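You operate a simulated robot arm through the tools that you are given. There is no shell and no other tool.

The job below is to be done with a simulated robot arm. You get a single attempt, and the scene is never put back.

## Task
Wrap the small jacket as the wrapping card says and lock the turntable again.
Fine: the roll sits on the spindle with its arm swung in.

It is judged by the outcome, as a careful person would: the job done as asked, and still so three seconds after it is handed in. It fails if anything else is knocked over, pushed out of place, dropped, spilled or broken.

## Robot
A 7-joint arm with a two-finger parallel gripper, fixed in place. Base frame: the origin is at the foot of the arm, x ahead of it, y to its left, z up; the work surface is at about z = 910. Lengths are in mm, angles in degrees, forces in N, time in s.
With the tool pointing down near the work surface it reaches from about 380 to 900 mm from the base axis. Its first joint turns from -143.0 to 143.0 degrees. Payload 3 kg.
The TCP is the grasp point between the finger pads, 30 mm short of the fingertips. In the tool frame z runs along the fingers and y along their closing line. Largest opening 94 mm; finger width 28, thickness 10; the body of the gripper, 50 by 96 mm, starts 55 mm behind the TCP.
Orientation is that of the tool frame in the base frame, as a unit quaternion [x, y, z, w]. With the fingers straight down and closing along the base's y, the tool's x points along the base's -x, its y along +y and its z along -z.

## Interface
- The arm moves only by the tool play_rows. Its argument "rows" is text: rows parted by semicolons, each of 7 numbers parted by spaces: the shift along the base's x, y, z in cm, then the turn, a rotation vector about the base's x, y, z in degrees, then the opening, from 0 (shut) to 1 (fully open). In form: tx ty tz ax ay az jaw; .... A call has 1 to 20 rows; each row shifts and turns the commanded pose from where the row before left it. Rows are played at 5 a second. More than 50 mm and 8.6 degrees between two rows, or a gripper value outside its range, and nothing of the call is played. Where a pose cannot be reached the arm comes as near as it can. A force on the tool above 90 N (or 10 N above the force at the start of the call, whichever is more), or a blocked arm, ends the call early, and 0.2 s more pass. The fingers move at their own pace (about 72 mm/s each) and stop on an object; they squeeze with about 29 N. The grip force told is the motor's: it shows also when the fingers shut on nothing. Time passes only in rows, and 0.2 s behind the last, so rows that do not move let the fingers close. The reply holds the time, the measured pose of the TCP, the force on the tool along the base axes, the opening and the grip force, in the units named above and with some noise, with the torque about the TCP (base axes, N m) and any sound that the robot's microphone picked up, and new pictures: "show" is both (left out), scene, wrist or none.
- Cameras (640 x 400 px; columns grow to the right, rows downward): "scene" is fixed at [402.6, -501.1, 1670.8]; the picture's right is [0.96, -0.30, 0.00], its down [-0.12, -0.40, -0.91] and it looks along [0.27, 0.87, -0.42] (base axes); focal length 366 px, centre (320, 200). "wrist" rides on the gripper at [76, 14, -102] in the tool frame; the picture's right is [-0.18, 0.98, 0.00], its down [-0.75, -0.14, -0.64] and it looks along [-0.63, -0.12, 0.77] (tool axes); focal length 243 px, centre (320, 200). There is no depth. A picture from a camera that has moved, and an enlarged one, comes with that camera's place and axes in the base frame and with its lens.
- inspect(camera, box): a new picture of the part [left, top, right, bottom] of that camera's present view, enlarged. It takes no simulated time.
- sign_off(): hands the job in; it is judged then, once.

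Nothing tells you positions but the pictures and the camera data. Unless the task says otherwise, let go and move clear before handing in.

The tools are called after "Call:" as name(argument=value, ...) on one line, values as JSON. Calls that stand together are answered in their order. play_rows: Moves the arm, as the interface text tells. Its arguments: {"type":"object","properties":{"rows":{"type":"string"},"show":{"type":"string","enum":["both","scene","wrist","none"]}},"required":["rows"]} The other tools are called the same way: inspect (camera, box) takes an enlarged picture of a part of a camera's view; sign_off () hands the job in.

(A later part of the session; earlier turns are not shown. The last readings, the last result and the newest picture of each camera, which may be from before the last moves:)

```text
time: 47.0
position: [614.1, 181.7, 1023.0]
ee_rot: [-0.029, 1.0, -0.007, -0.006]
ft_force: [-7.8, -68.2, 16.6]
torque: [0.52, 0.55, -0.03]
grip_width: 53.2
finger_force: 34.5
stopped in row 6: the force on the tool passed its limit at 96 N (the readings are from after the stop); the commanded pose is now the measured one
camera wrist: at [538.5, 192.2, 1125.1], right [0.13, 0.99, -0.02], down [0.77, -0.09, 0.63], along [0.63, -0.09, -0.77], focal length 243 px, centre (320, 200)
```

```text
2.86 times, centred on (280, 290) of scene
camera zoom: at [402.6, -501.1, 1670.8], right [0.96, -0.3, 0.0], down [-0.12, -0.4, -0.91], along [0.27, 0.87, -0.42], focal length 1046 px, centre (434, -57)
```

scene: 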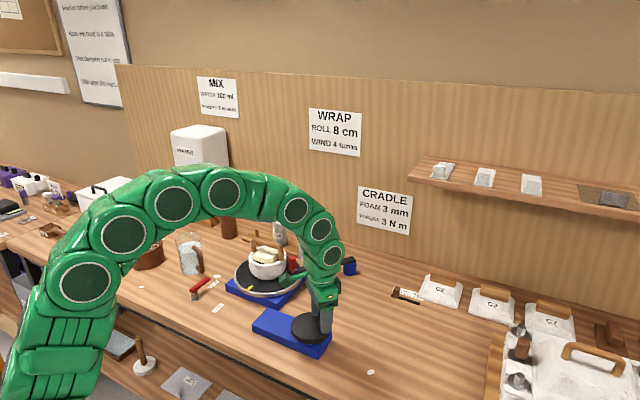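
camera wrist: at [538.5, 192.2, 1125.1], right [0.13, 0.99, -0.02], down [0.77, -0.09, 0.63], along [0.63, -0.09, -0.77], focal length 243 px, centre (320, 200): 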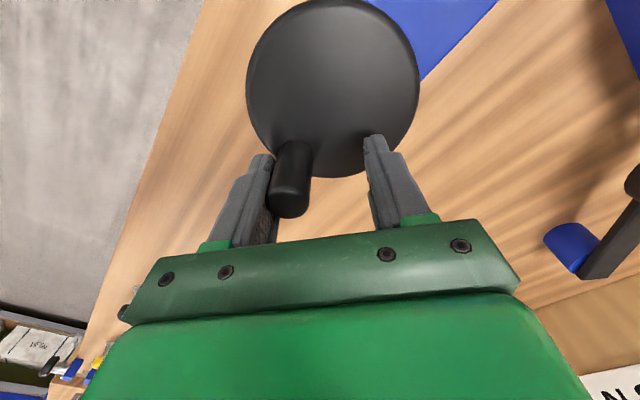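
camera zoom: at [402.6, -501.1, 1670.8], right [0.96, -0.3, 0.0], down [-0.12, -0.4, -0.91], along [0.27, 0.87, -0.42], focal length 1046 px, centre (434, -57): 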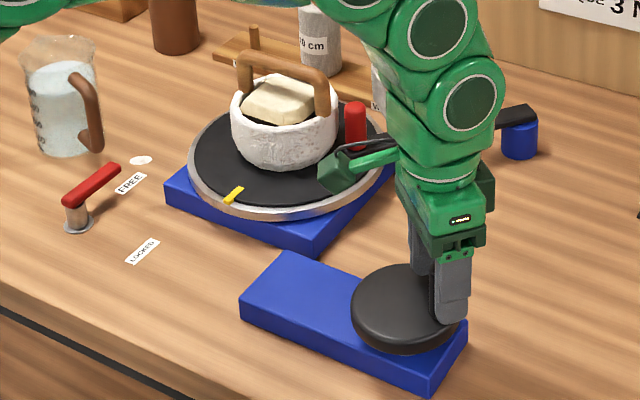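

The crank didn't budge counter-clockwise: the fingers were forced open and the yellow mark hasn't moved. I'll back off, reopen, and re-check the knob before trying the other direction.

Call:
play_rows(rows="-0.2 -0.7 0 0 0 0 0.6;-0.2 -0.7 0 0 0 0 0.6;0 0 0 0 0 0 0.6;0 0 0 0 0 0 0.5")

Call:
inspect(camera="wrist", box=[220, 0, 460, 240])

Call:
inspect(camera="scene", box=[150, 240, 300, 340])

```text
time: 48.0
position: [611.5, 173.5, 1023.3]
ee_rot: [-0.03, 1.0, -0.004, -0.005]
ft_force: [0.3, 0.4, 0.3]
torque: [-0.03, 0.01, -0.01]
grip_width: 46.8
finger_force: 0.1
camera wrist: at [534.2, 183.3, 1124.9], right [0.13, 0.99, -0.01], down [0.77, -0.09, 0.64], along [0.63, -0.09, -0.77], focal length 243 px, centre (320, 200)
```

scene: 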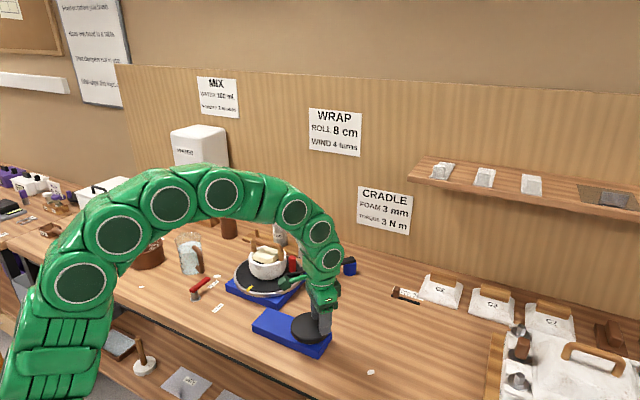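
wrist: 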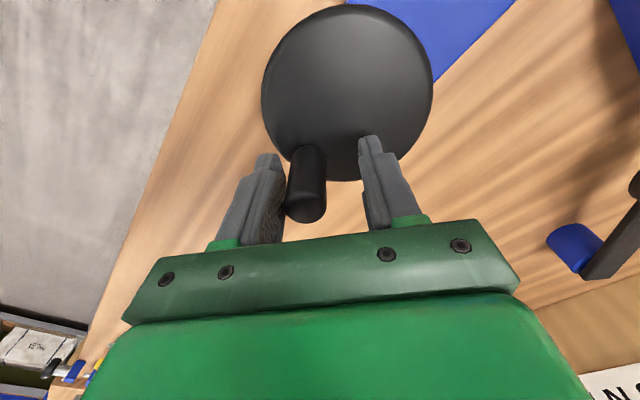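

```text
1.67 times, centred on (340, 120) of wrist
camera zoom: at [534.2, 183.3, 1124.9], right [0.13, 0.99, -0.01], down [0.77, -0.09, 0.64], along [0.63, -0.09, -0.77], focal length 404 px, centre (287, 333)
```

zoom: 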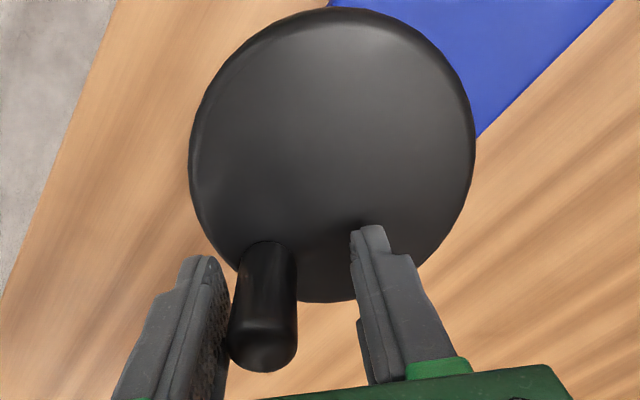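

```text
4.00 times, centred on (225, 290) of scene
camera zoom: at [402.6, -501.1, 1670.8], right [0.96, -0.3, 0.0], down [-0.12, -0.4, -0.91], along [0.27, 0.87, -0.42], focal length 1465 px, centre (700, -160)
```

zoom: 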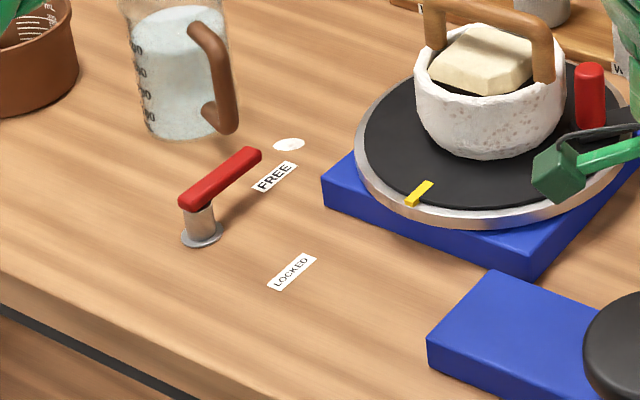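

The knob and lever look unchanged and nothing has slid. I'll recentre on the knob, grip it, and try a gentle clockwise turn.

Call:
play_rows(rows="0 -0.75 0 0.46 -0.57 0 0.5;0 0 0 0 0 0 0.3;0 0 0 0 0 0 0.12;0 0 0 0 0 0 0.12;0 0 0 0 0 0 0.12")

```text
time: 49.2
position: [610.4, 164.2, 1023.8]
ee_rot: [-0.029, 1.0, -0.001, 0.0]
ft_force: [-1.0, -7.1, -0.9]
torque: [0.63, -1.02, -0.04]
grip_width: 21.7
finger_force: 45.0
camera wrist: at [533.6, 174.7, 1124.7], right [0.13, 0.99, 0.0], down [0.76, -0.1, 0.64], along [0.64, -0.08, -0.77], focal length 243 px, centre (320, 200)
```

scene: 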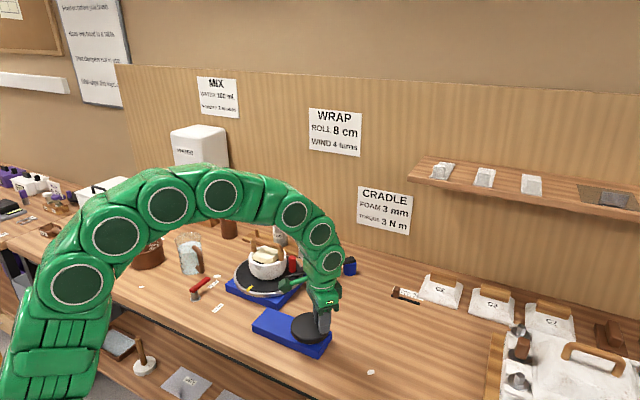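
wrist: 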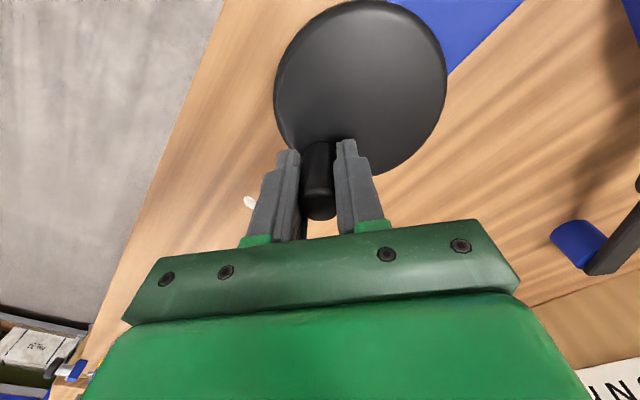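

The knob is firmly gripped at 21.7 mm. I'll try about 20° clockwise.

Call:
play_rows(rows="-0.24 -0.25 0 0 0 0 0.12;-0.24 -0.23 0 0 0 0 0.12;-0.26 -0.2 0 0 0 0 0.12;-0.28 -0.18 0 0 0 0 0.12;0 0 0 0 0 0 0.12")

Call:
inspect(camera="scene", box=[190, 220, 370, 360])

```text
time: 50.4
position: [598.8, 157.7, 1022.6]
ee_rot: [-0.029, 1.0, 0.0, -0.001]
ft_force: [-6.8, 27.0, 11.0]
torque: [0.36, 0.98, -0.08]
grip_width: 21.8
finger_force: 45.5
camera wrist: at [522.5, 166.7, 1124.6], right [0.13, 0.99, 0.0], down [0.76, -0.1, 0.64], along [0.64, -0.08, -0.77], focal length 243 px, centre (320, 200)
```

scene: 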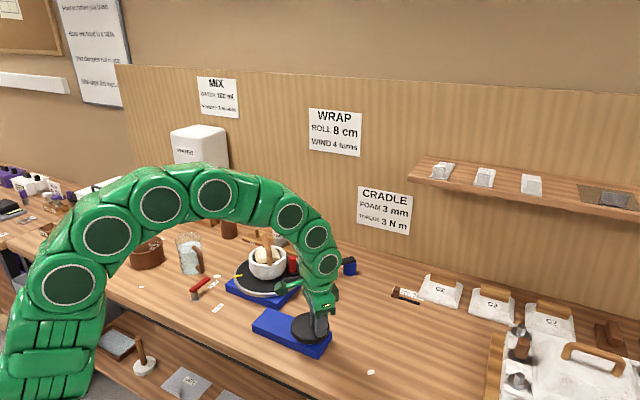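
wrist: 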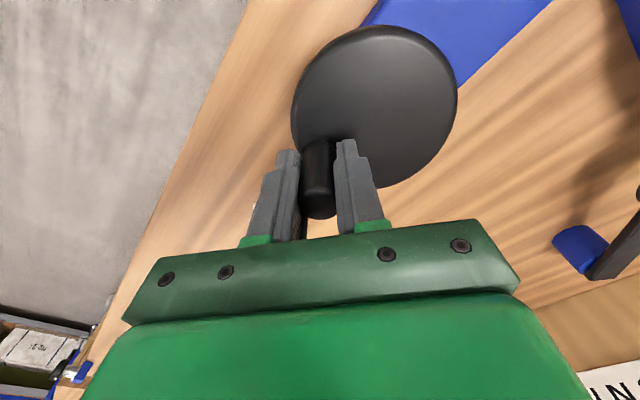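

```text
2.86 times, centred on (280, 290) of scene
camera zoom: at [402.6, -501.1, 1670.8], right [0.96, -0.3, 0.0], down [-0.12, -0.4, -0.91], along [0.27, 0.87, -0.42], focal length 1046 px, centre (434, -57)
```

zoom: 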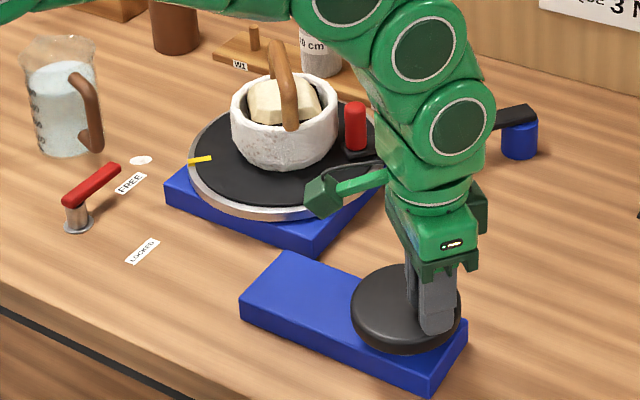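

Clockwise works: the yellow mark moved about 50° for roughly 17° of crank, so the drive is geared up (around 3:1) and only turns one way. I'll go on in small measured steps, tracking the mark so as not to overshoot 4 turns.

Call:
play_rows(rows="-0.7 -0.2 0 0 0 0 0.12;-0.66 -0.17 0 0 0 0 0.12;-0.68 -0.05 0 0 0 0 0.12;0 0 0 0 0 0 0.12")

Call:
inspect(camera="scene", box=[190, 220, 370, 360])

```text
time: 51.4
position: [580.9, 155.6, 1022.2]
ee_rot: [-0.029, 1.0, 0.001, 0.0]
ft_force: [16.8, 62.6, 2.0]
torque: [-0.5, -1.11, -0.05]
grip_width: 21.9
finger_force: 44.7
camera wrist: at [503.1, 164.1, 1124.2], right [0.13, 0.99, 0.0], down [0.76, -0.1, 0.64], along [0.64, -0.08, -0.77], focal length 243 px, centre (320, 200)
```

scene: 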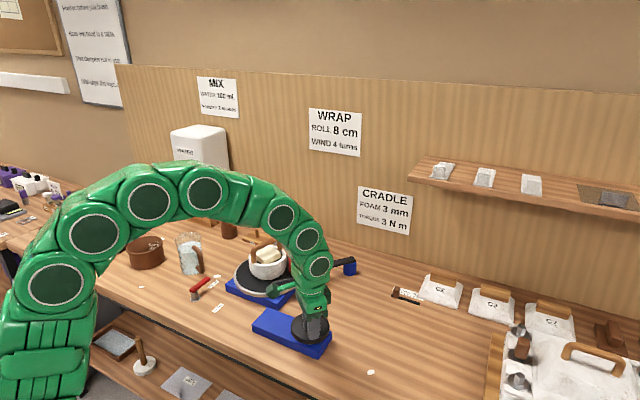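
wrist: 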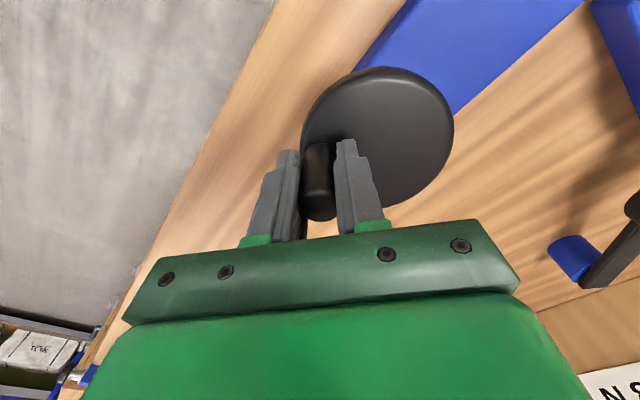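

```text
2.86 times, centred on (280, 290) of scene
camera zoom: at [402.6, -501.1, 1670.8], right [0.96, -0.3, 0.0], down [-0.12, -0.4, -0.91], along [0.27, 0.87, -0.42], focal length 1046 px, centre (434, -57)
```

zoom: 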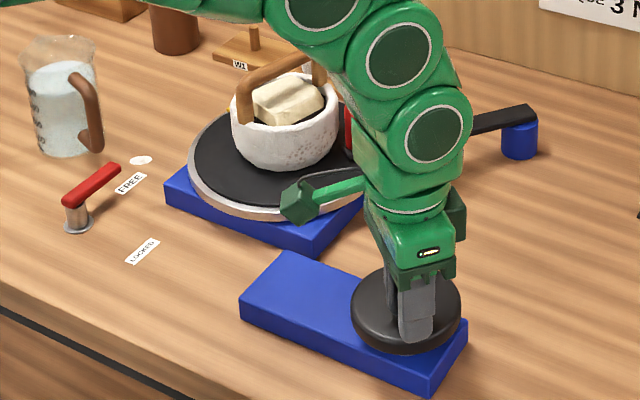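

The turntable is at about 106° now; the side load means I'm slightly too far out on the crank circle. I'll correct the radius and carry on clockwise.

Call:
play_rows(rows="-0.55 0.3 0 0 0 0 0.12;-0.64 0.2 0 0 0 0 0.12;-0.6 0.28 0 0 0 0 0.12;0 0 0 0 0 0 0.12")

Call:
inspect(camera="scene", box=[190, 220, 370, 360])

```text
time: 52.4
position: [563.2, 160.2, 1024.4]
ee_rot: [-0.029, 1.0, 0.001, 0.001]
ft_force: [37.5, 44.7, -8.0]
torque: [0.71, -0.27, -0.02]
grip_width: 22.2
finger_force: 45.2
camera wrist: at [485.9, 170.2, 1124.6], right [0.13, 0.99, 0.0], down [0.76, -0.1, 0.64], along [0.64, -0.08, -0.77], focal length 243 px, centre (320, 200)
```

scene: 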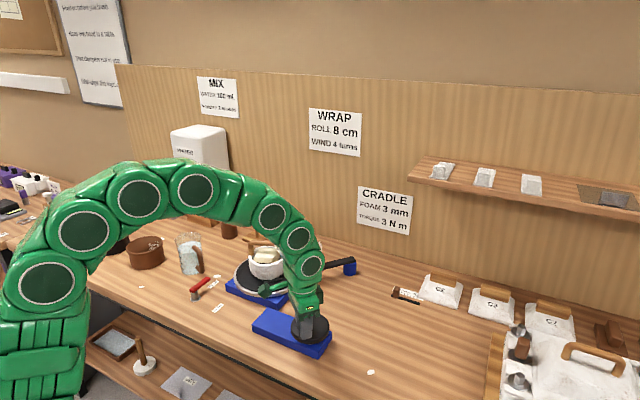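
wrist: 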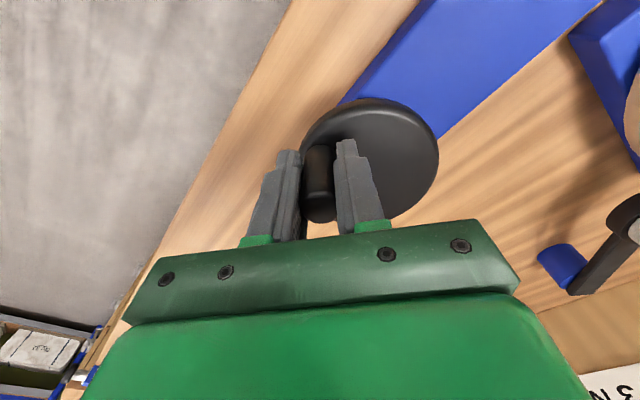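

```text
2.86 times, centred on (280, 290) of scene
camera zoom: at [402.6, -501.1, 1670.8], right [0.96, -0.3, 0.0], down [-0.12, -0.4, -0.91], along [0.27, 0.87, -0.42], focal length 1046 px, centre (434, -57)
```

zoom: 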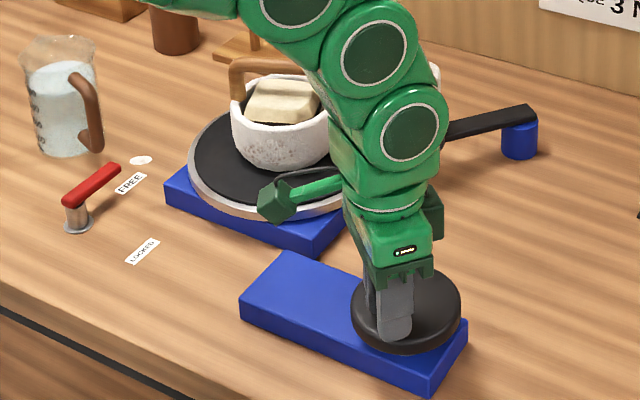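

The turning works but side load has built up, so I'll briefly open the fingers to relieve it and see exactly where the hand wants to be relative to the knob.

Call:
play_rows(rows="0 0 0 0 0 0 0.4;0 0 0 0 0 0 0.4;0 0 0 0 0 0 0.4", show="wrist")

Call:
inspect(camera="wrist", box=[260, 70, 460, 250])

```text
time: 53.2
position: [561.5, 159.9, 1022.5]
ee_rot: [-0.03, 1.0, -0.001, 0.0]
ft_force: [0.1, -0.1, 0.3]
torque: [0.01, 0.02, 0.0]
grip_width: 37.6
finger_force: 0.1
camera wrist: at [485.1, 169.2, 1124.5], right [0.13, 0.99, 0.0], down [0.76, -0.1, 0.64], along [0.64, -0.08, -0.77], focal length 243 px, centre (320, 200)
```

wrist: 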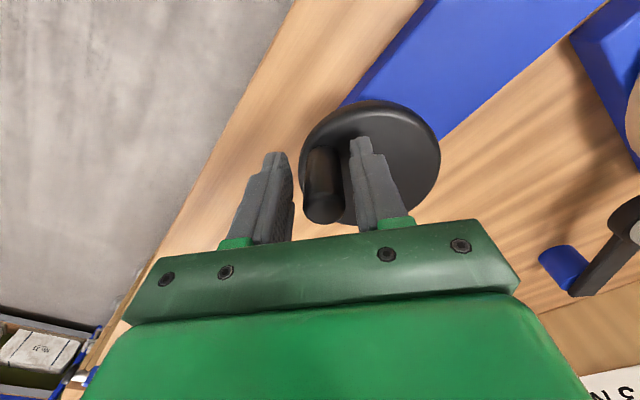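

```text
2.22 times, centred on (360, 160) of wrist
camera zoom: at [485.1, 169.2, 1124.5], right [0.13, 0.99, 0.0], down [0.76, -0.1, 0.64], along [0.64, -0.08, -0.77], focal length 539 px, centre (231, 289)
```

zoom: 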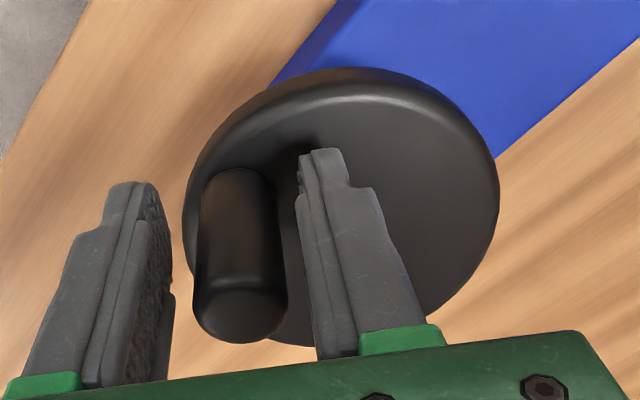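

Unloaded, the knob is at about (562, 162); fitting all points puts the crank centre near (581, 197) with radius 41. I'll regrip and continue clockwise on that circle.

Call:
play_rows(rows="0.03 0.18 0 0 0 0 0.4;0 0 0 0 0 0 0.12;0 0 0 0 0 0 0.12;-0.6 0.35 0 0 0 0 0.12;-0.53 0.49 0 0 0 0 0.12;-0.43 0.57 0 0 0 0 0.12;-0.32 0.63 0 0 0 0 0.12;0 0 0 0 0 0 0.12")

Call:
inspect(camera="scene", box=[190, 220, 370, 360])

```text
time: 55.0
position: [546.7, 184.5, 1024.4]
ee_rot: [-0.03, 1.0, 0.001, 0.006]
ft_force: [25.2, 0.9, -23.5]
torque: [0.11, 0.07, -0.05]
grip_width: 22.9
finger_force: 44.1
stopped in row 8: the force on the tool passed its limit at 93 N (the readings are from after the stop); the commanded pose is now the measured one
camera wrist: at [469.0, 193.1, 1124.9], right [0.12, 0.99, 0.0], down [0.75, -0.1, 0.65], along [0.65, -0.08, -0.76], focal length 243 px, centre (320, 200)
```

scene: 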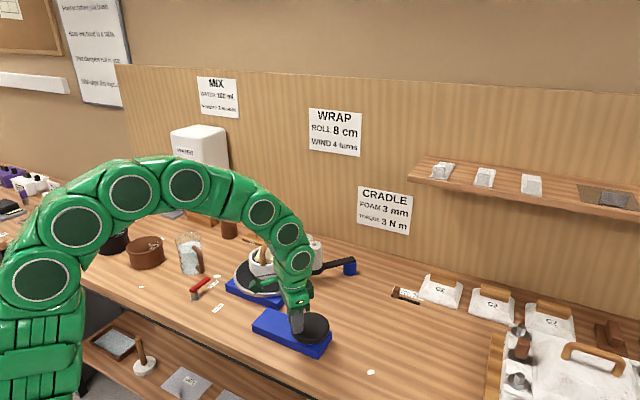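
wrist: 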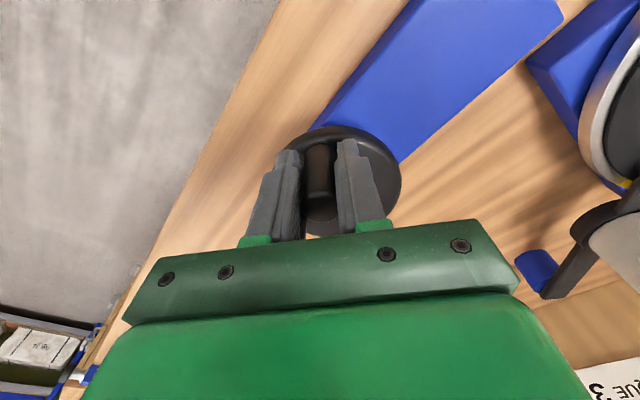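

```text
2.86 times, centred on (280, 290) of scene
camera zoom: at [402.6, -501.1, 1670.8], right [0.96, -0.3, 0.0], down [-0.12, -0.4, -0.91], along [0.27, 0.87, -0.42], focal length 1046 px, centre (434, -57)
```

zoom: 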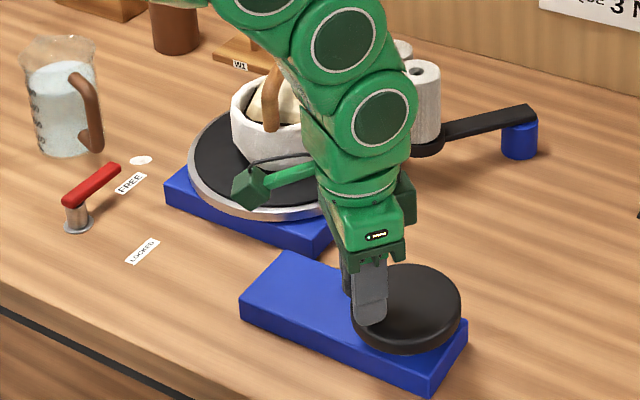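

The yellow mark is now visible near the roller arm: about 247° of turntable for 124° of crank, so the ratio is 2:1 and 4 turns means exactly two crank turns, ending with the knob where it began. The refit circle is centre (581, 191), radius 35.5; I'll continue with that.

Call:
play_rows(rows="-0.1 0.3 0 0 0.69 0 0.12;-0.04 0.35 0 0 0 0 0.12;0.08 0.74 0 0 0 0 0.12;0.23 0.7 0 0 0 0 0.12;0.37 0.65 0 0 0 0 0.12;0 0 0 0 0 0 0.12")

Call:
inspect(camera="scene", box=[190, 220, 370, 360])

```text
time: 56.4
position: [550.9, 210.7, 1024.5]
ee_rot: [-0.03, 1.0, 0.0, -0.003]
ft_force: [16.1, -25.9, 15.1]
torque: [0.12, 0.46, -0.53]
grip_width: 25.0
finger_force: 45.4
camera wrist: at [473.6, 219.8, 1126.0], right [0.13, 0.99, 0.0], down [0.76, -0.1, 0.64], along [0.63, -0.08, -0.77], focal length 243 px, centre (320, 200)
```

scene: 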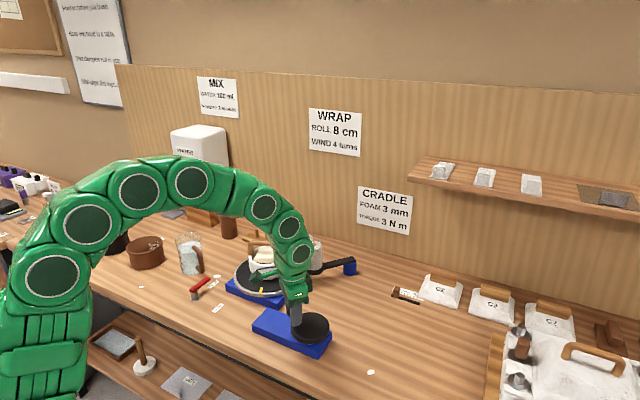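
wrist: 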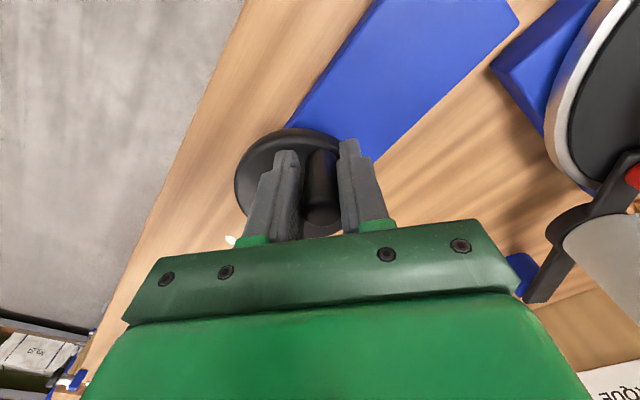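

```text
2.86 times, centred on (280, 290) of scene
camera zoom: at [402.6, -501.1, 1670.8], right [0.96, -0.3, 0.0], down [-0.12, -0.4, -0.91], along [0.27, 0.87, -0.42], focal length 1046 px, centre (434, -57)
```

zoom: 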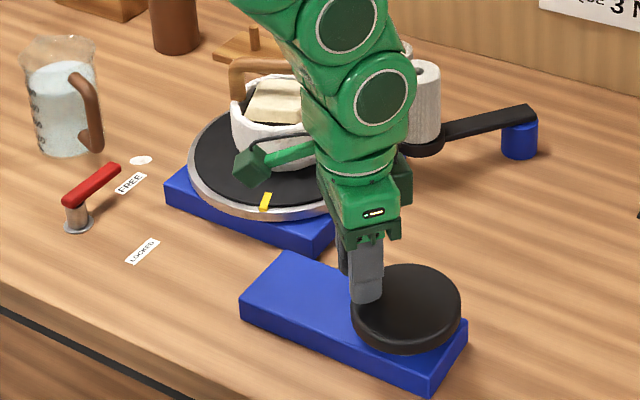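

The mark is at about 336° turned for 168° of crank, which confirms 2:1. I'll keep turning clockwise.

Call:
play_rows(rows="0.49 0.55 0 0 0 0 0.1;0.6 0.43 0 0 0 0 0.1;0.68 0.31 0 0 0 0 0.1;0.73 0.15 0 0 0 0 0.1;0.74 0 0 0 0 0 0.1;0 0 0 0 0 0 0.1")

Call:
inspect(camera="scene", box=[190, 220, 370, 360])

```text
time: 57.8
position: [583.4, 226.0, 1023.2]
ee_rot: [-0.03, 1.0, 0.001, -0.002]
ft_force: [-13.1, 5.1, -14.1]
torque: [-0.88, 0.95, -0.28]
grip_width: 22.0
finger_force: 45.4
camera wrist: at [506.1, 235.6, 1126.5], right [0.12, 0.99, 0.0], down [0.76, -0.1, 0.64], along [0.63, -0.08, -0.77], focal length 243 px, centre (320, 200)
```

scene: 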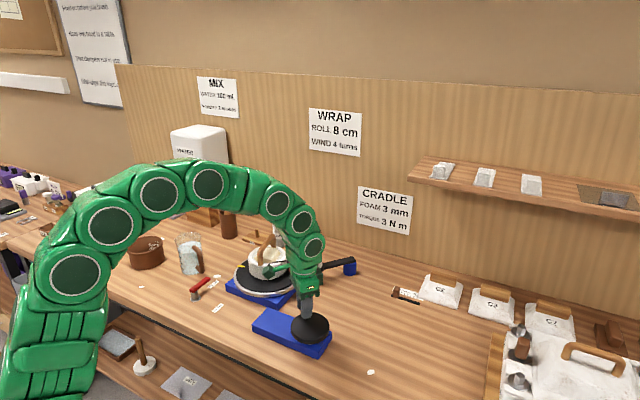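
wrist: 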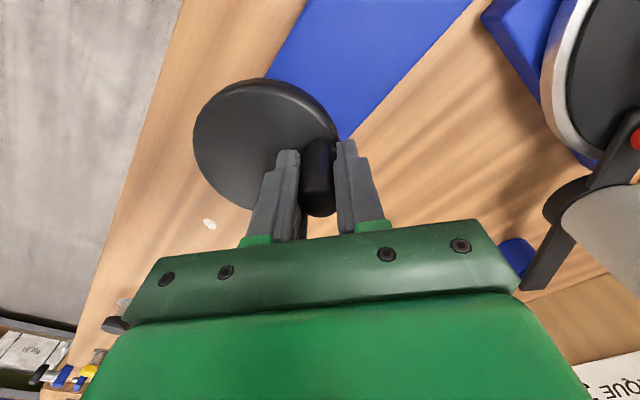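

```text
2.86 times, centred on (280, 290) of scene
camera zoom: at [402.6, -501.1, 1670.8], right [0.96, -0.3, 0.0], down [-0.12, -0.4, -0.91], along [0.27, 0.87, -0.42], focal length 1046 px, centre (434, -57)
```

zoom: 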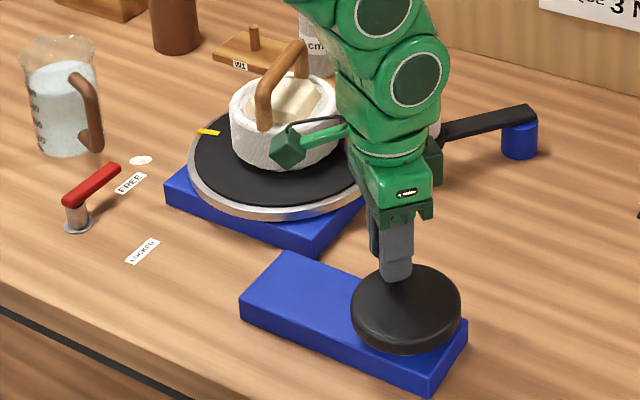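

Good: the jacket now shows a smooth wrapped band, so the film is winding on. The total is about 1¼ turns; I'll keep going.

Call:
play_rows(rows="0.73 -0.15 0 0 0 0 0.1;0.67 -0.31 0 0 0 0 0.1;0.61 -0.43 0 0 0 0 0.1;0.49 -0.55 0 0 0 0 0.1;0.37 -0.65 0 0 0 0 0.1;0 0 0 0 0 0 0.1")

Call:
inspect(camera="scene", box=[190, 220, 370, 360])

```text
time: 59.2
position: [612.1, 203.0, 1023.9]
ee_rot: [-0.029, 1.0, -0.001, -0.002]
ft_force: [17.9, -4.1, 1.9]
torque: [-0.1, 0.36, 0.28]
grip_width: 25.2
finger_force: 38.2
camera wrist: at [536.2, 212.6, 1126.2], right [0.13, 0.99, 0.0], down [0.76, -0.09, 0.64], along [0.63, -0.08, -0.77], focal length 243 px, centre (320, 200)
```

scene: 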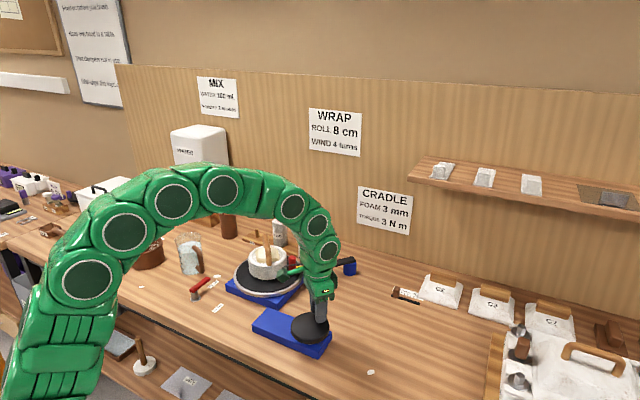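
wrist: 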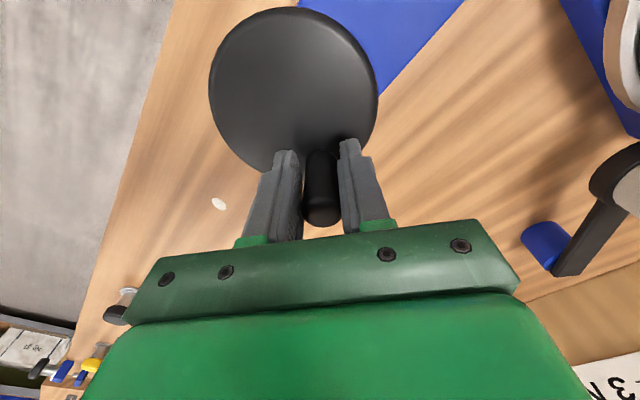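

```text
2.86 times, centred on (280, 290) of scene
camera zoom: at [402.6, -501.1, 1670.8], right [0.96, -0.3, 0.0], down [-0.12, -0.4, -0.91], along [0.27, 0.87, -0.42], focal length 1046 px, centre (434, -57)
```

zoom: 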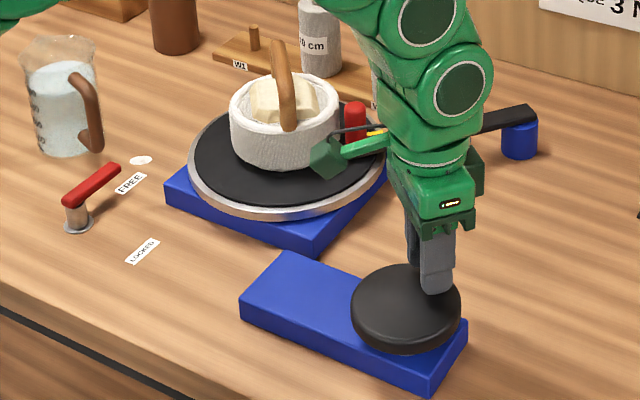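

About 1.6 turns are on. I'll keep following the circle clockwise.

Call:
play_rows(rows="0.23 -0.7 0 0 0 0 0.1;0.08 -0.74 0 0 0 0 0.1;-0.08 -0.74 0 0 0 0 0.1;-0.23 -0.7 0 0 0 0 0.1;-0.37 -0.65 0 0 0 0 0.1;0 0 0 0 0 0 0.1")

Call:
inspect(camera="scene", box=[190, 220, 370, 360])

```text
time: 60.6
position: [607.9, 168.9, 1023.4]
ee_rot: [-0.03, 1.0, 0.0, -0.002]
ft_force: [14.1, -20.5, 18.9]
torque: [-0.1, 0.61, -0.04]
grip_width: 25.7
finger_force: 45.2
camera wrist: at [530.9, 177.6, 1126.7], right [0.13, 0.99, 0.0], down [0.76, -0.1, 0.64], along [0.63, -0.08, -0.77], focal length 243 px, centre (320, 200)
```

scene: 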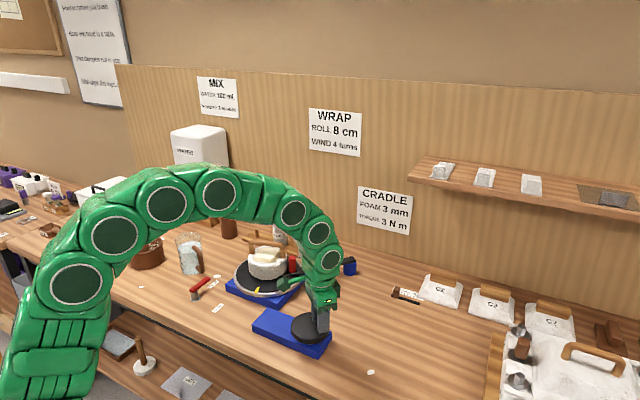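
wrist: 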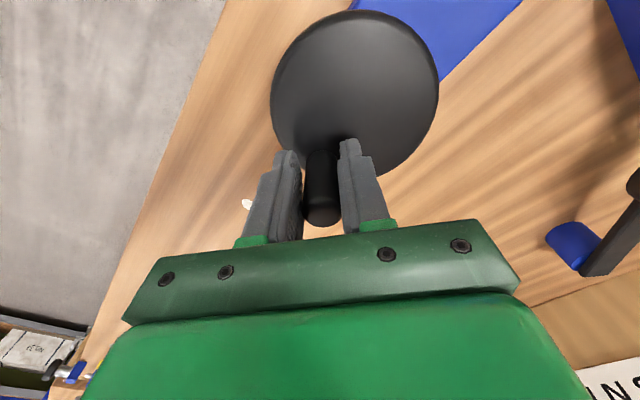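

```text
2.86 times, centred on (280, 290) of scene
camera zoom: at [402.6, -501.1, 1670.8], right [0.96, -0.3, 0.0], down [-0.12, -0.4, -0.91], along [0.27, 0.87, -0.42], focal length 1046 px, centre (434, -57)
```

zoom: 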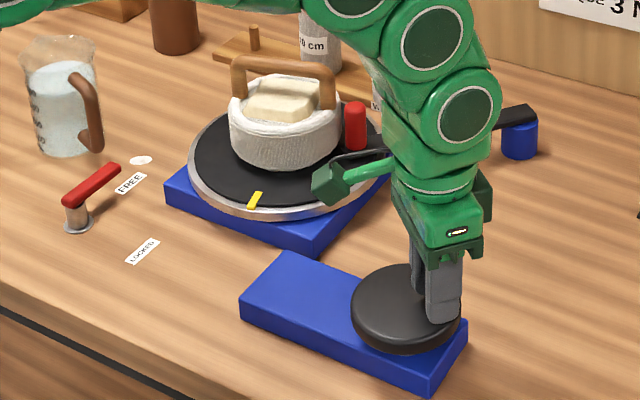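

Just short of 2 turns, with the mark nearly back at its starting place. I'll continue with the second crank revolution.

Call:
play_rows(rows="-0.49 -0.55 0 0 0 0 0.1;-0.61 -0.43 0 0 0 0 0.1;-0.67 -0.31 0 0 0 0 0.1;-0.73 -0.15 0 0 0 0 0.1;-0.74 0 0 0 0 0 0.1;-0.73 0.15 0 0 0 0 0.1;0 0 0 0 0 0 0.1")

Call:
inspect(camera="scene", box=[190, 220, 370, 360])

```text
time: 62.2
position: [567.4, 158.8, 1024.0]
ee_rot: [-0.029, 1.0, 0.001, -0.002]
ft_force: [0.1, 0.9, 0.1]
torque: [0.0, 0.01, -0.03]
grip_width: 9.2
finger_force: 0.1
camera wrist: at [491.1, 166.1, 1126.6], right [0.12, 0.99, 0.0], down [0.76, -0.1, 0.64], along [0.63, -0.08, -0.77], focal length 243 px, centre (320, 200)
```

scene: 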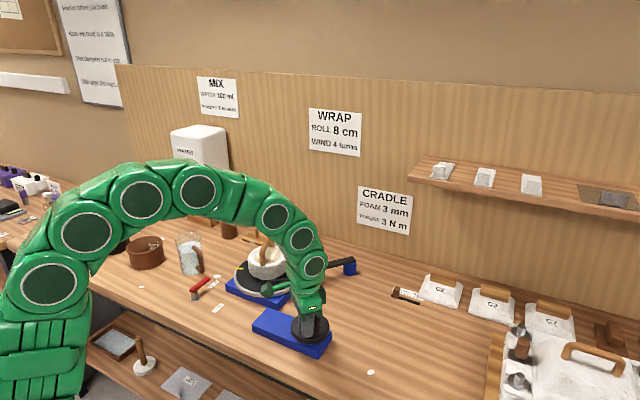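
wrist: 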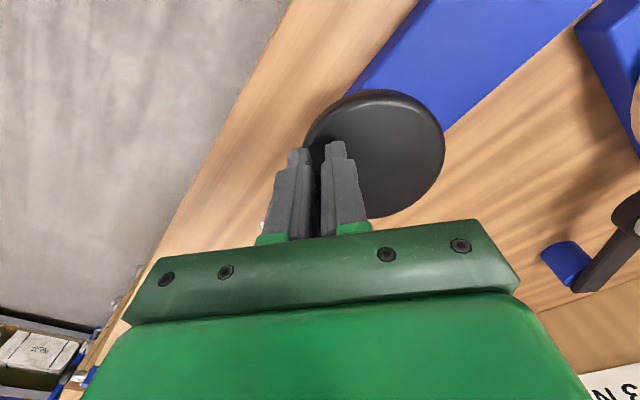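

```text
2.86 times, centred on (280, 290) of scene
camera zoom: at [402.6, -501.1, 1670.8], right [0.96, -0.3, 0.0], down [-0.12, -0.4, -0.91], along [0.27, 0.87, -0.42], focal length 1046 px, centre (434, -57)
```

zoom: 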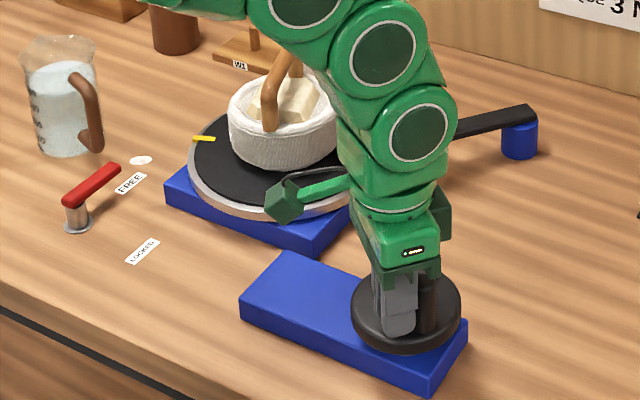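

The fingers slipped off the knob on that stretch; the mark is at about 2.2 turns. I'll open, lift up a bit and find the knob again.

Call:
play_rows(rows="-0.3 0 0 0 0 0 0.3;0 0 2 0 0 0 0.5;-1 0 4 0 0 0 0.5;0 0 0 0 0 0 0.5")

Call:
inspect(camera="wrist", box=[240, 60, 460, 250])

Call:
inspect(camera="scene", box=[190, 220, 370, 360])

```text
time: 63.2
position: [556.7, 156.3, 1083.5]
ee_rot: [-0.03, 1.0, 0.001, -0.001]
ft_force: [-1.0, 0.3, 0.8]
torque: [0.0, 0.0, -0.01]
grip_width: 46.9
finger_force: 0.0
camera wrist: at [479.7, 164.9, 1186.0], right [0.13, 0.99, 0.0], down [0.76, -0.1, 0.64], along [0.64, -0.08, -0.77], focal length 243 px, centre (320, 200)
```

scene: 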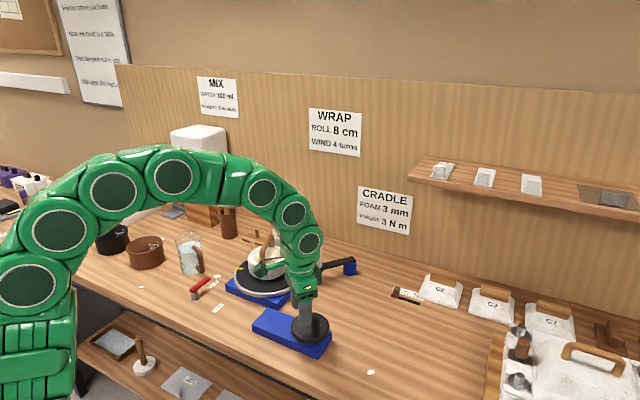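
wrist: 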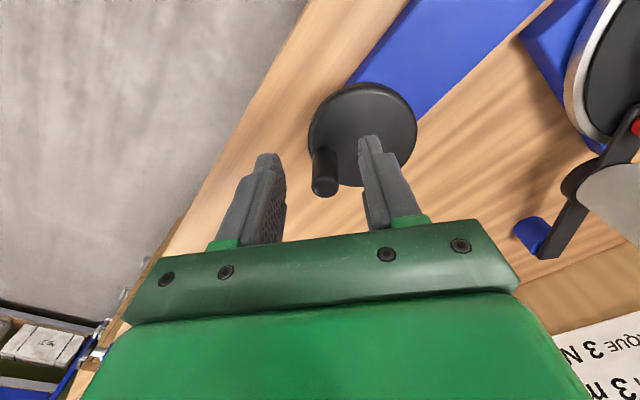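

```text
2.11 times, centred on (350, 155) of wrist
camera zoom: at [479.7, 164.9, 1186.0], right [0.13, 0.99, 0.0], down [0.76, -0.1, 0.64], along [0.64, -0.08, -0.77], focal length 511 px, centre (257, 295)
```

zoom: 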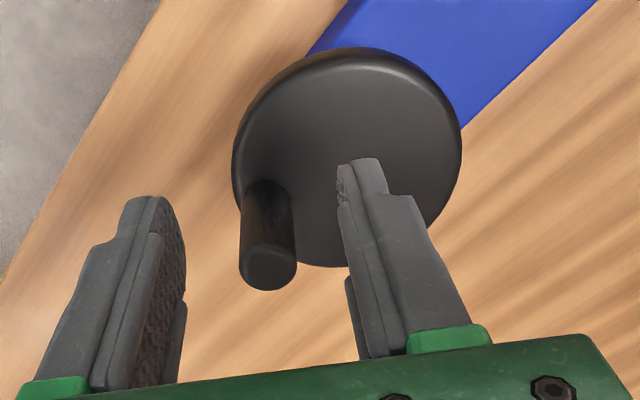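

```text
2.86 times, centred on (280, 290) of scene
camera zoom: at [402.6, -501.1, 1670.8], right [0.96, -0.3, 0.0], down [-0.12, -0.4, -0.91], along [0.27, 0.87, -0.42], focal length 1046 px, centre (434, -57)
```

zoom: 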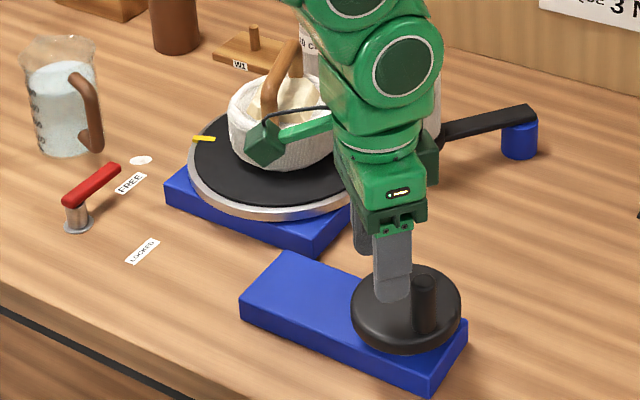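

The knob is at about (589, 156). I'll line up over it, go down slightly deeper this time for a better hold, and grip.

Call:
play_rows(rows="3.25 -0.05 0 0 0 0 0.5;0 0 -3 0 0 0 0.5;0 0 -3.3 0 0 0 0.5;0 0 0 0 0 0 0.5")

Call:
inspect(camera="wrist", box=[240, 60, 460, 250])

```text
time: 64.2
position: [587.8, 156.2, 1020.1]
ee_rot: [-0.029, 1.0, 0.001, -0.001]
ft_force: [-0.6, -1.2, -0.1]
torque: [0.02, 0.03, 0.02]
grip_width: 47.1
finger_force: 0.0
camera wrist: at [512.2, 166.3, 1122.6], right [0.12, 0.99, 0.0], down [0.76, -0.1, 0.64], along [0.64, -0.08, -0.77], focal length 243 px, centre (320, 200)
```

scene: 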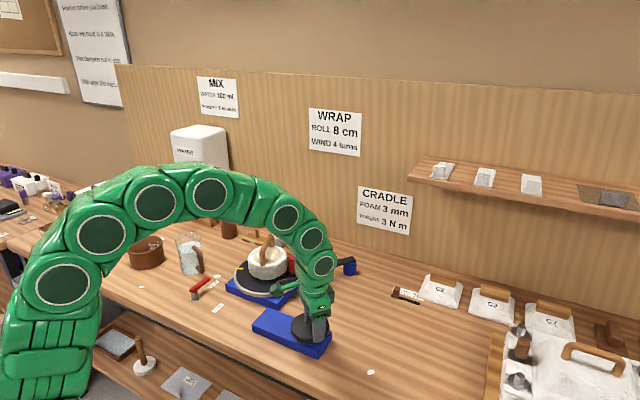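
wrist: 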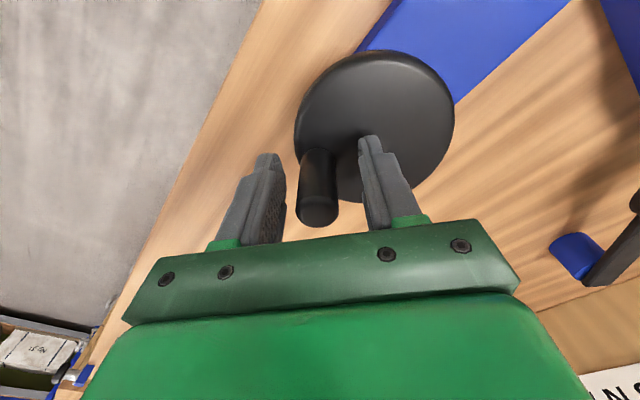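

```text
2.11 times, centred on (350, 155) of wrist
camera zoom: at [512.2, 166.3, 1122.6], right [0.12, 0.99, 0.0], down [0.76, -0.1, 0.64], along [0.64, -0.08, -0.77], focal length 511 px, centre (257, 295)
```

zoom: 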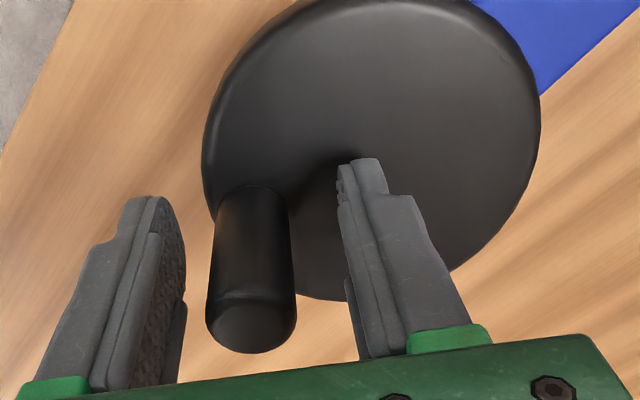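

The knob is centred between the pads. I'll grip and continue clockwise through the next stretch.

Call:
play_rows(rows="0.1 -0.1 0 0 0 0 0.5;0 0 0 0 0 0 0.05;0 0 0 0 0 0 0.05;-0.4 -0.02 0 0 0 0 0.05;-0.4 0.0 0 0 0 0 0.05;-0.37 0.03 0 0 0 0 0.05;-0.37 0.06 0 0 0 0 0.05;-0.35 0.11 0 0 0 0 0.05;-0.35 0.12 0 0 0 0 0.05;0 0 0 0 0 0 0.05")

Call:
inspect(camera="scene", box=[190, 220, 370, 360])

```text
time: 66.4
position: [566.0, 158.8, 1022.1]
ee_rot: [-0.029, 1.0, 0.001, -0.002]
ft_force: [8.0, -3.1, -21.6]
torque: [-0.77, -0.15, -0.24]
grip_width: 21.8
finger_force: 44.8
camera wrist: at [490.5, 167.6, 1123.2], right [0.12, 0.99, 0.0], down [0.76, -0.1, 0.64], along [0.63, -0.08, -0.77], focal length 243 px, centre (320, 200)
```

scene: 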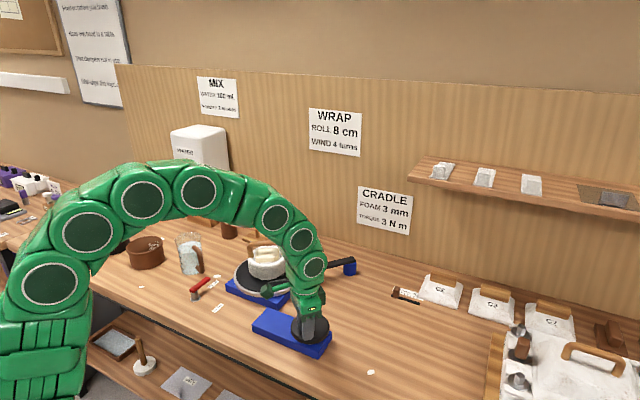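
wrist: 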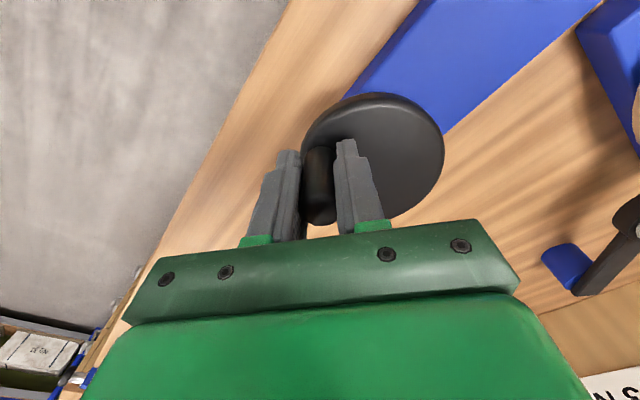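

```text
2.86 times, centred on (280, 290) of scene
camera zoom: at [402.6, -501.1, 1670.8], right [0.96, -0.3, 0.0], down [-0.12, -0.4, -0.91], along [0.27, 0.87, -0.42], focal length 1046 px, centre (434, -57)
```

zoom: 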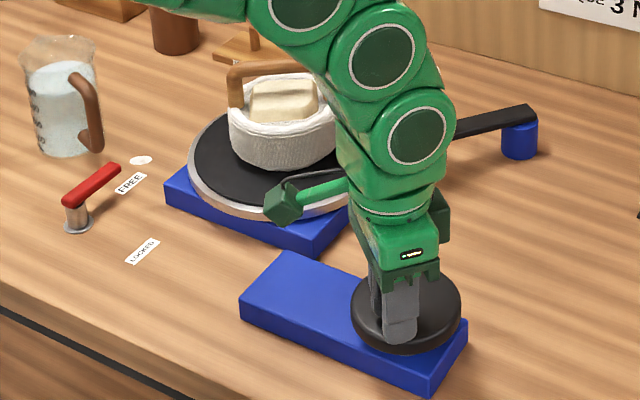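

Forces are low now with the smaller steps. I'll continue with 6° crank steps.

Call:
play_rows(rows="-0.34 0.17 0 0 0 0 0.05;-0.31 0.2 0 0 0 0 0.05;-0.29 0.23 0 0 0 0 0.05;-0.26 0.26 0 0 0 0 0.05;-0.23 0.29 0 0 0 0 0.05;-0.2 0.32 0 0 0 0 0.05;-0.17 0.33 0 0 0 0 0.05;-0.14 0.34 0 0 0 0 0.05;-0.09 0.36 0 0 0 0 0.05;-0.06 0.37 0 0 0 0 0.05;-0.02 0.37 0 0 0 0 0.05;0.02 0.37 0 0 0 0 0.05;0.06 0.37 0 0 0 0 0.05;0.09 0.36 0 0 0 0 0.05;0 0 0 0 0 0 0.05")

Call:
inspect(camera="scene", box=[190, 220, 370, 360])

```text
time: 69.6
position: [547.6, 200.7, 1020.2]
ee_rot: [-0.03, 1.0, 0.001, -0.002]
ft_force: [58.4, -32.4, -17.3]
torque: [0.12, 0.81, -0.57]
grip_width: 22.3
finger_force: 45.1
camera wrist: at [471.8, 209.7, 1122.8], right [0.13, 0.99, 0.0], down [0.76, -0.1, 0.64], along [0.63, -0.08, -0.77], focal length 243 px, centre (320, 200)
```

scene: 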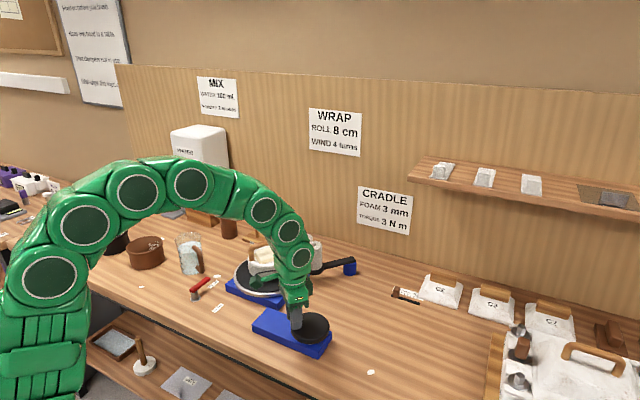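
wrist: 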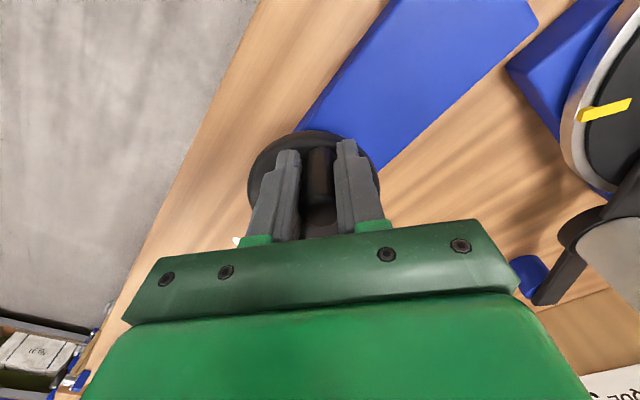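

```text
2.86 times, centred on (280, 290) of scene
camera zoom: at [402.6, -501.1, 1670.8], right [0.96, -0.3, 0.0], down [-0.12, -0.4, -0.91], along [0.27, 0.87, -0.42], focal length 1046 px, centre (434, -57)
```

zoom: 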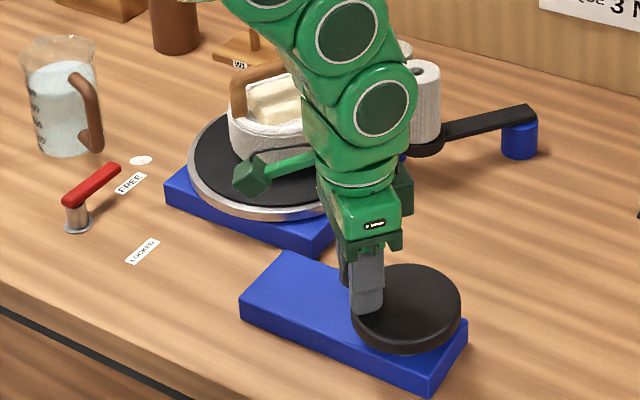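

About 2.85 turns are on, and the mark is coming round the front again. Easing inward slightly, I'll continue.

Call:
play_rows(rows="0.27 0.33 0 0 0 0 0.05;0.2 0.34 0 0 0 0 0.05;0.2 0.31 0 0 0 0 0.05;0.23 0.29 0 0 0 0 0.05;0.26 0.26 0 0 0 0 0.05;0.29 0.23 0 0 0 0 0.05;0.31 0.2 0 0 0 0 0.05;0.34 0.17 0 0 0 0 0.05;0.34 0.14 0 0 0 0 0.05;0.36 0.09 0 0 0 0 0.05;0 0 0 0 0 0 0.05")

Call:
inspect(camera="scene", box=[190, 220, 370, 360])

```text
time: 72.0
position: [574.6, 224.3, 1021.8]
ee_rot: [-0.029, 1.0, 0.001, -0.001]
ft_force: [-10.1, -5.7, 0.6]
torque: [-1.06, 1.04, -0.35]
grip_width: 21.8
finger_force: 45.1
camera wrist: at [498.5, 234.1, 1123.4], right [0.13, 0.99, 0.0], down [0.76, -0.1, 0.64], along [0.64, -0.08, -0.77], focal length 243 px, centre (320, 200)
```

scene: 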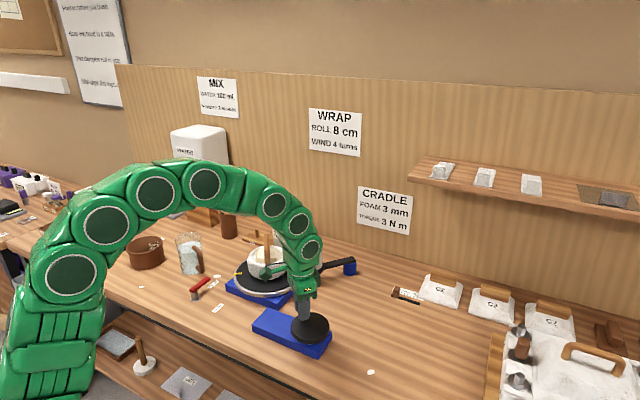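
wrist: 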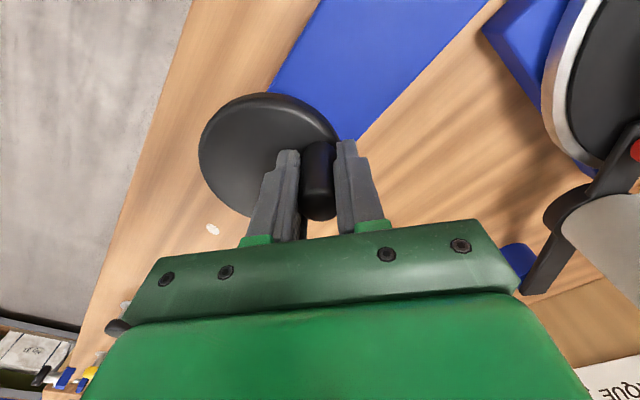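

```text
2.86 times, centred on (280, 290) of scene
camera zoom: at [402.6, -501.1, 1670.8], right [0.96, -0.3, 0.0], down [-0.12, -0.4, -0.91], along [0.27, 0.87, -0.42], focal length 1046 px, centre (434, -57)
```

zoom: 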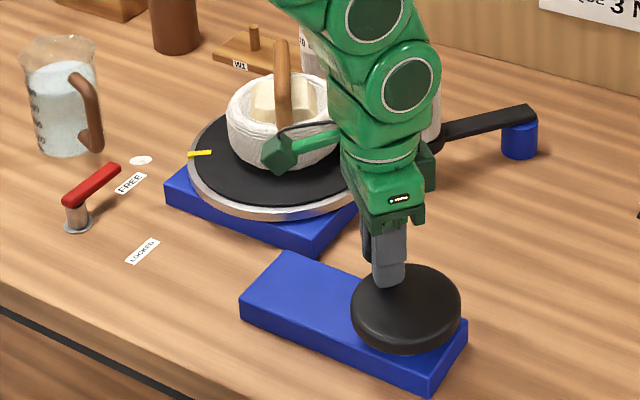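

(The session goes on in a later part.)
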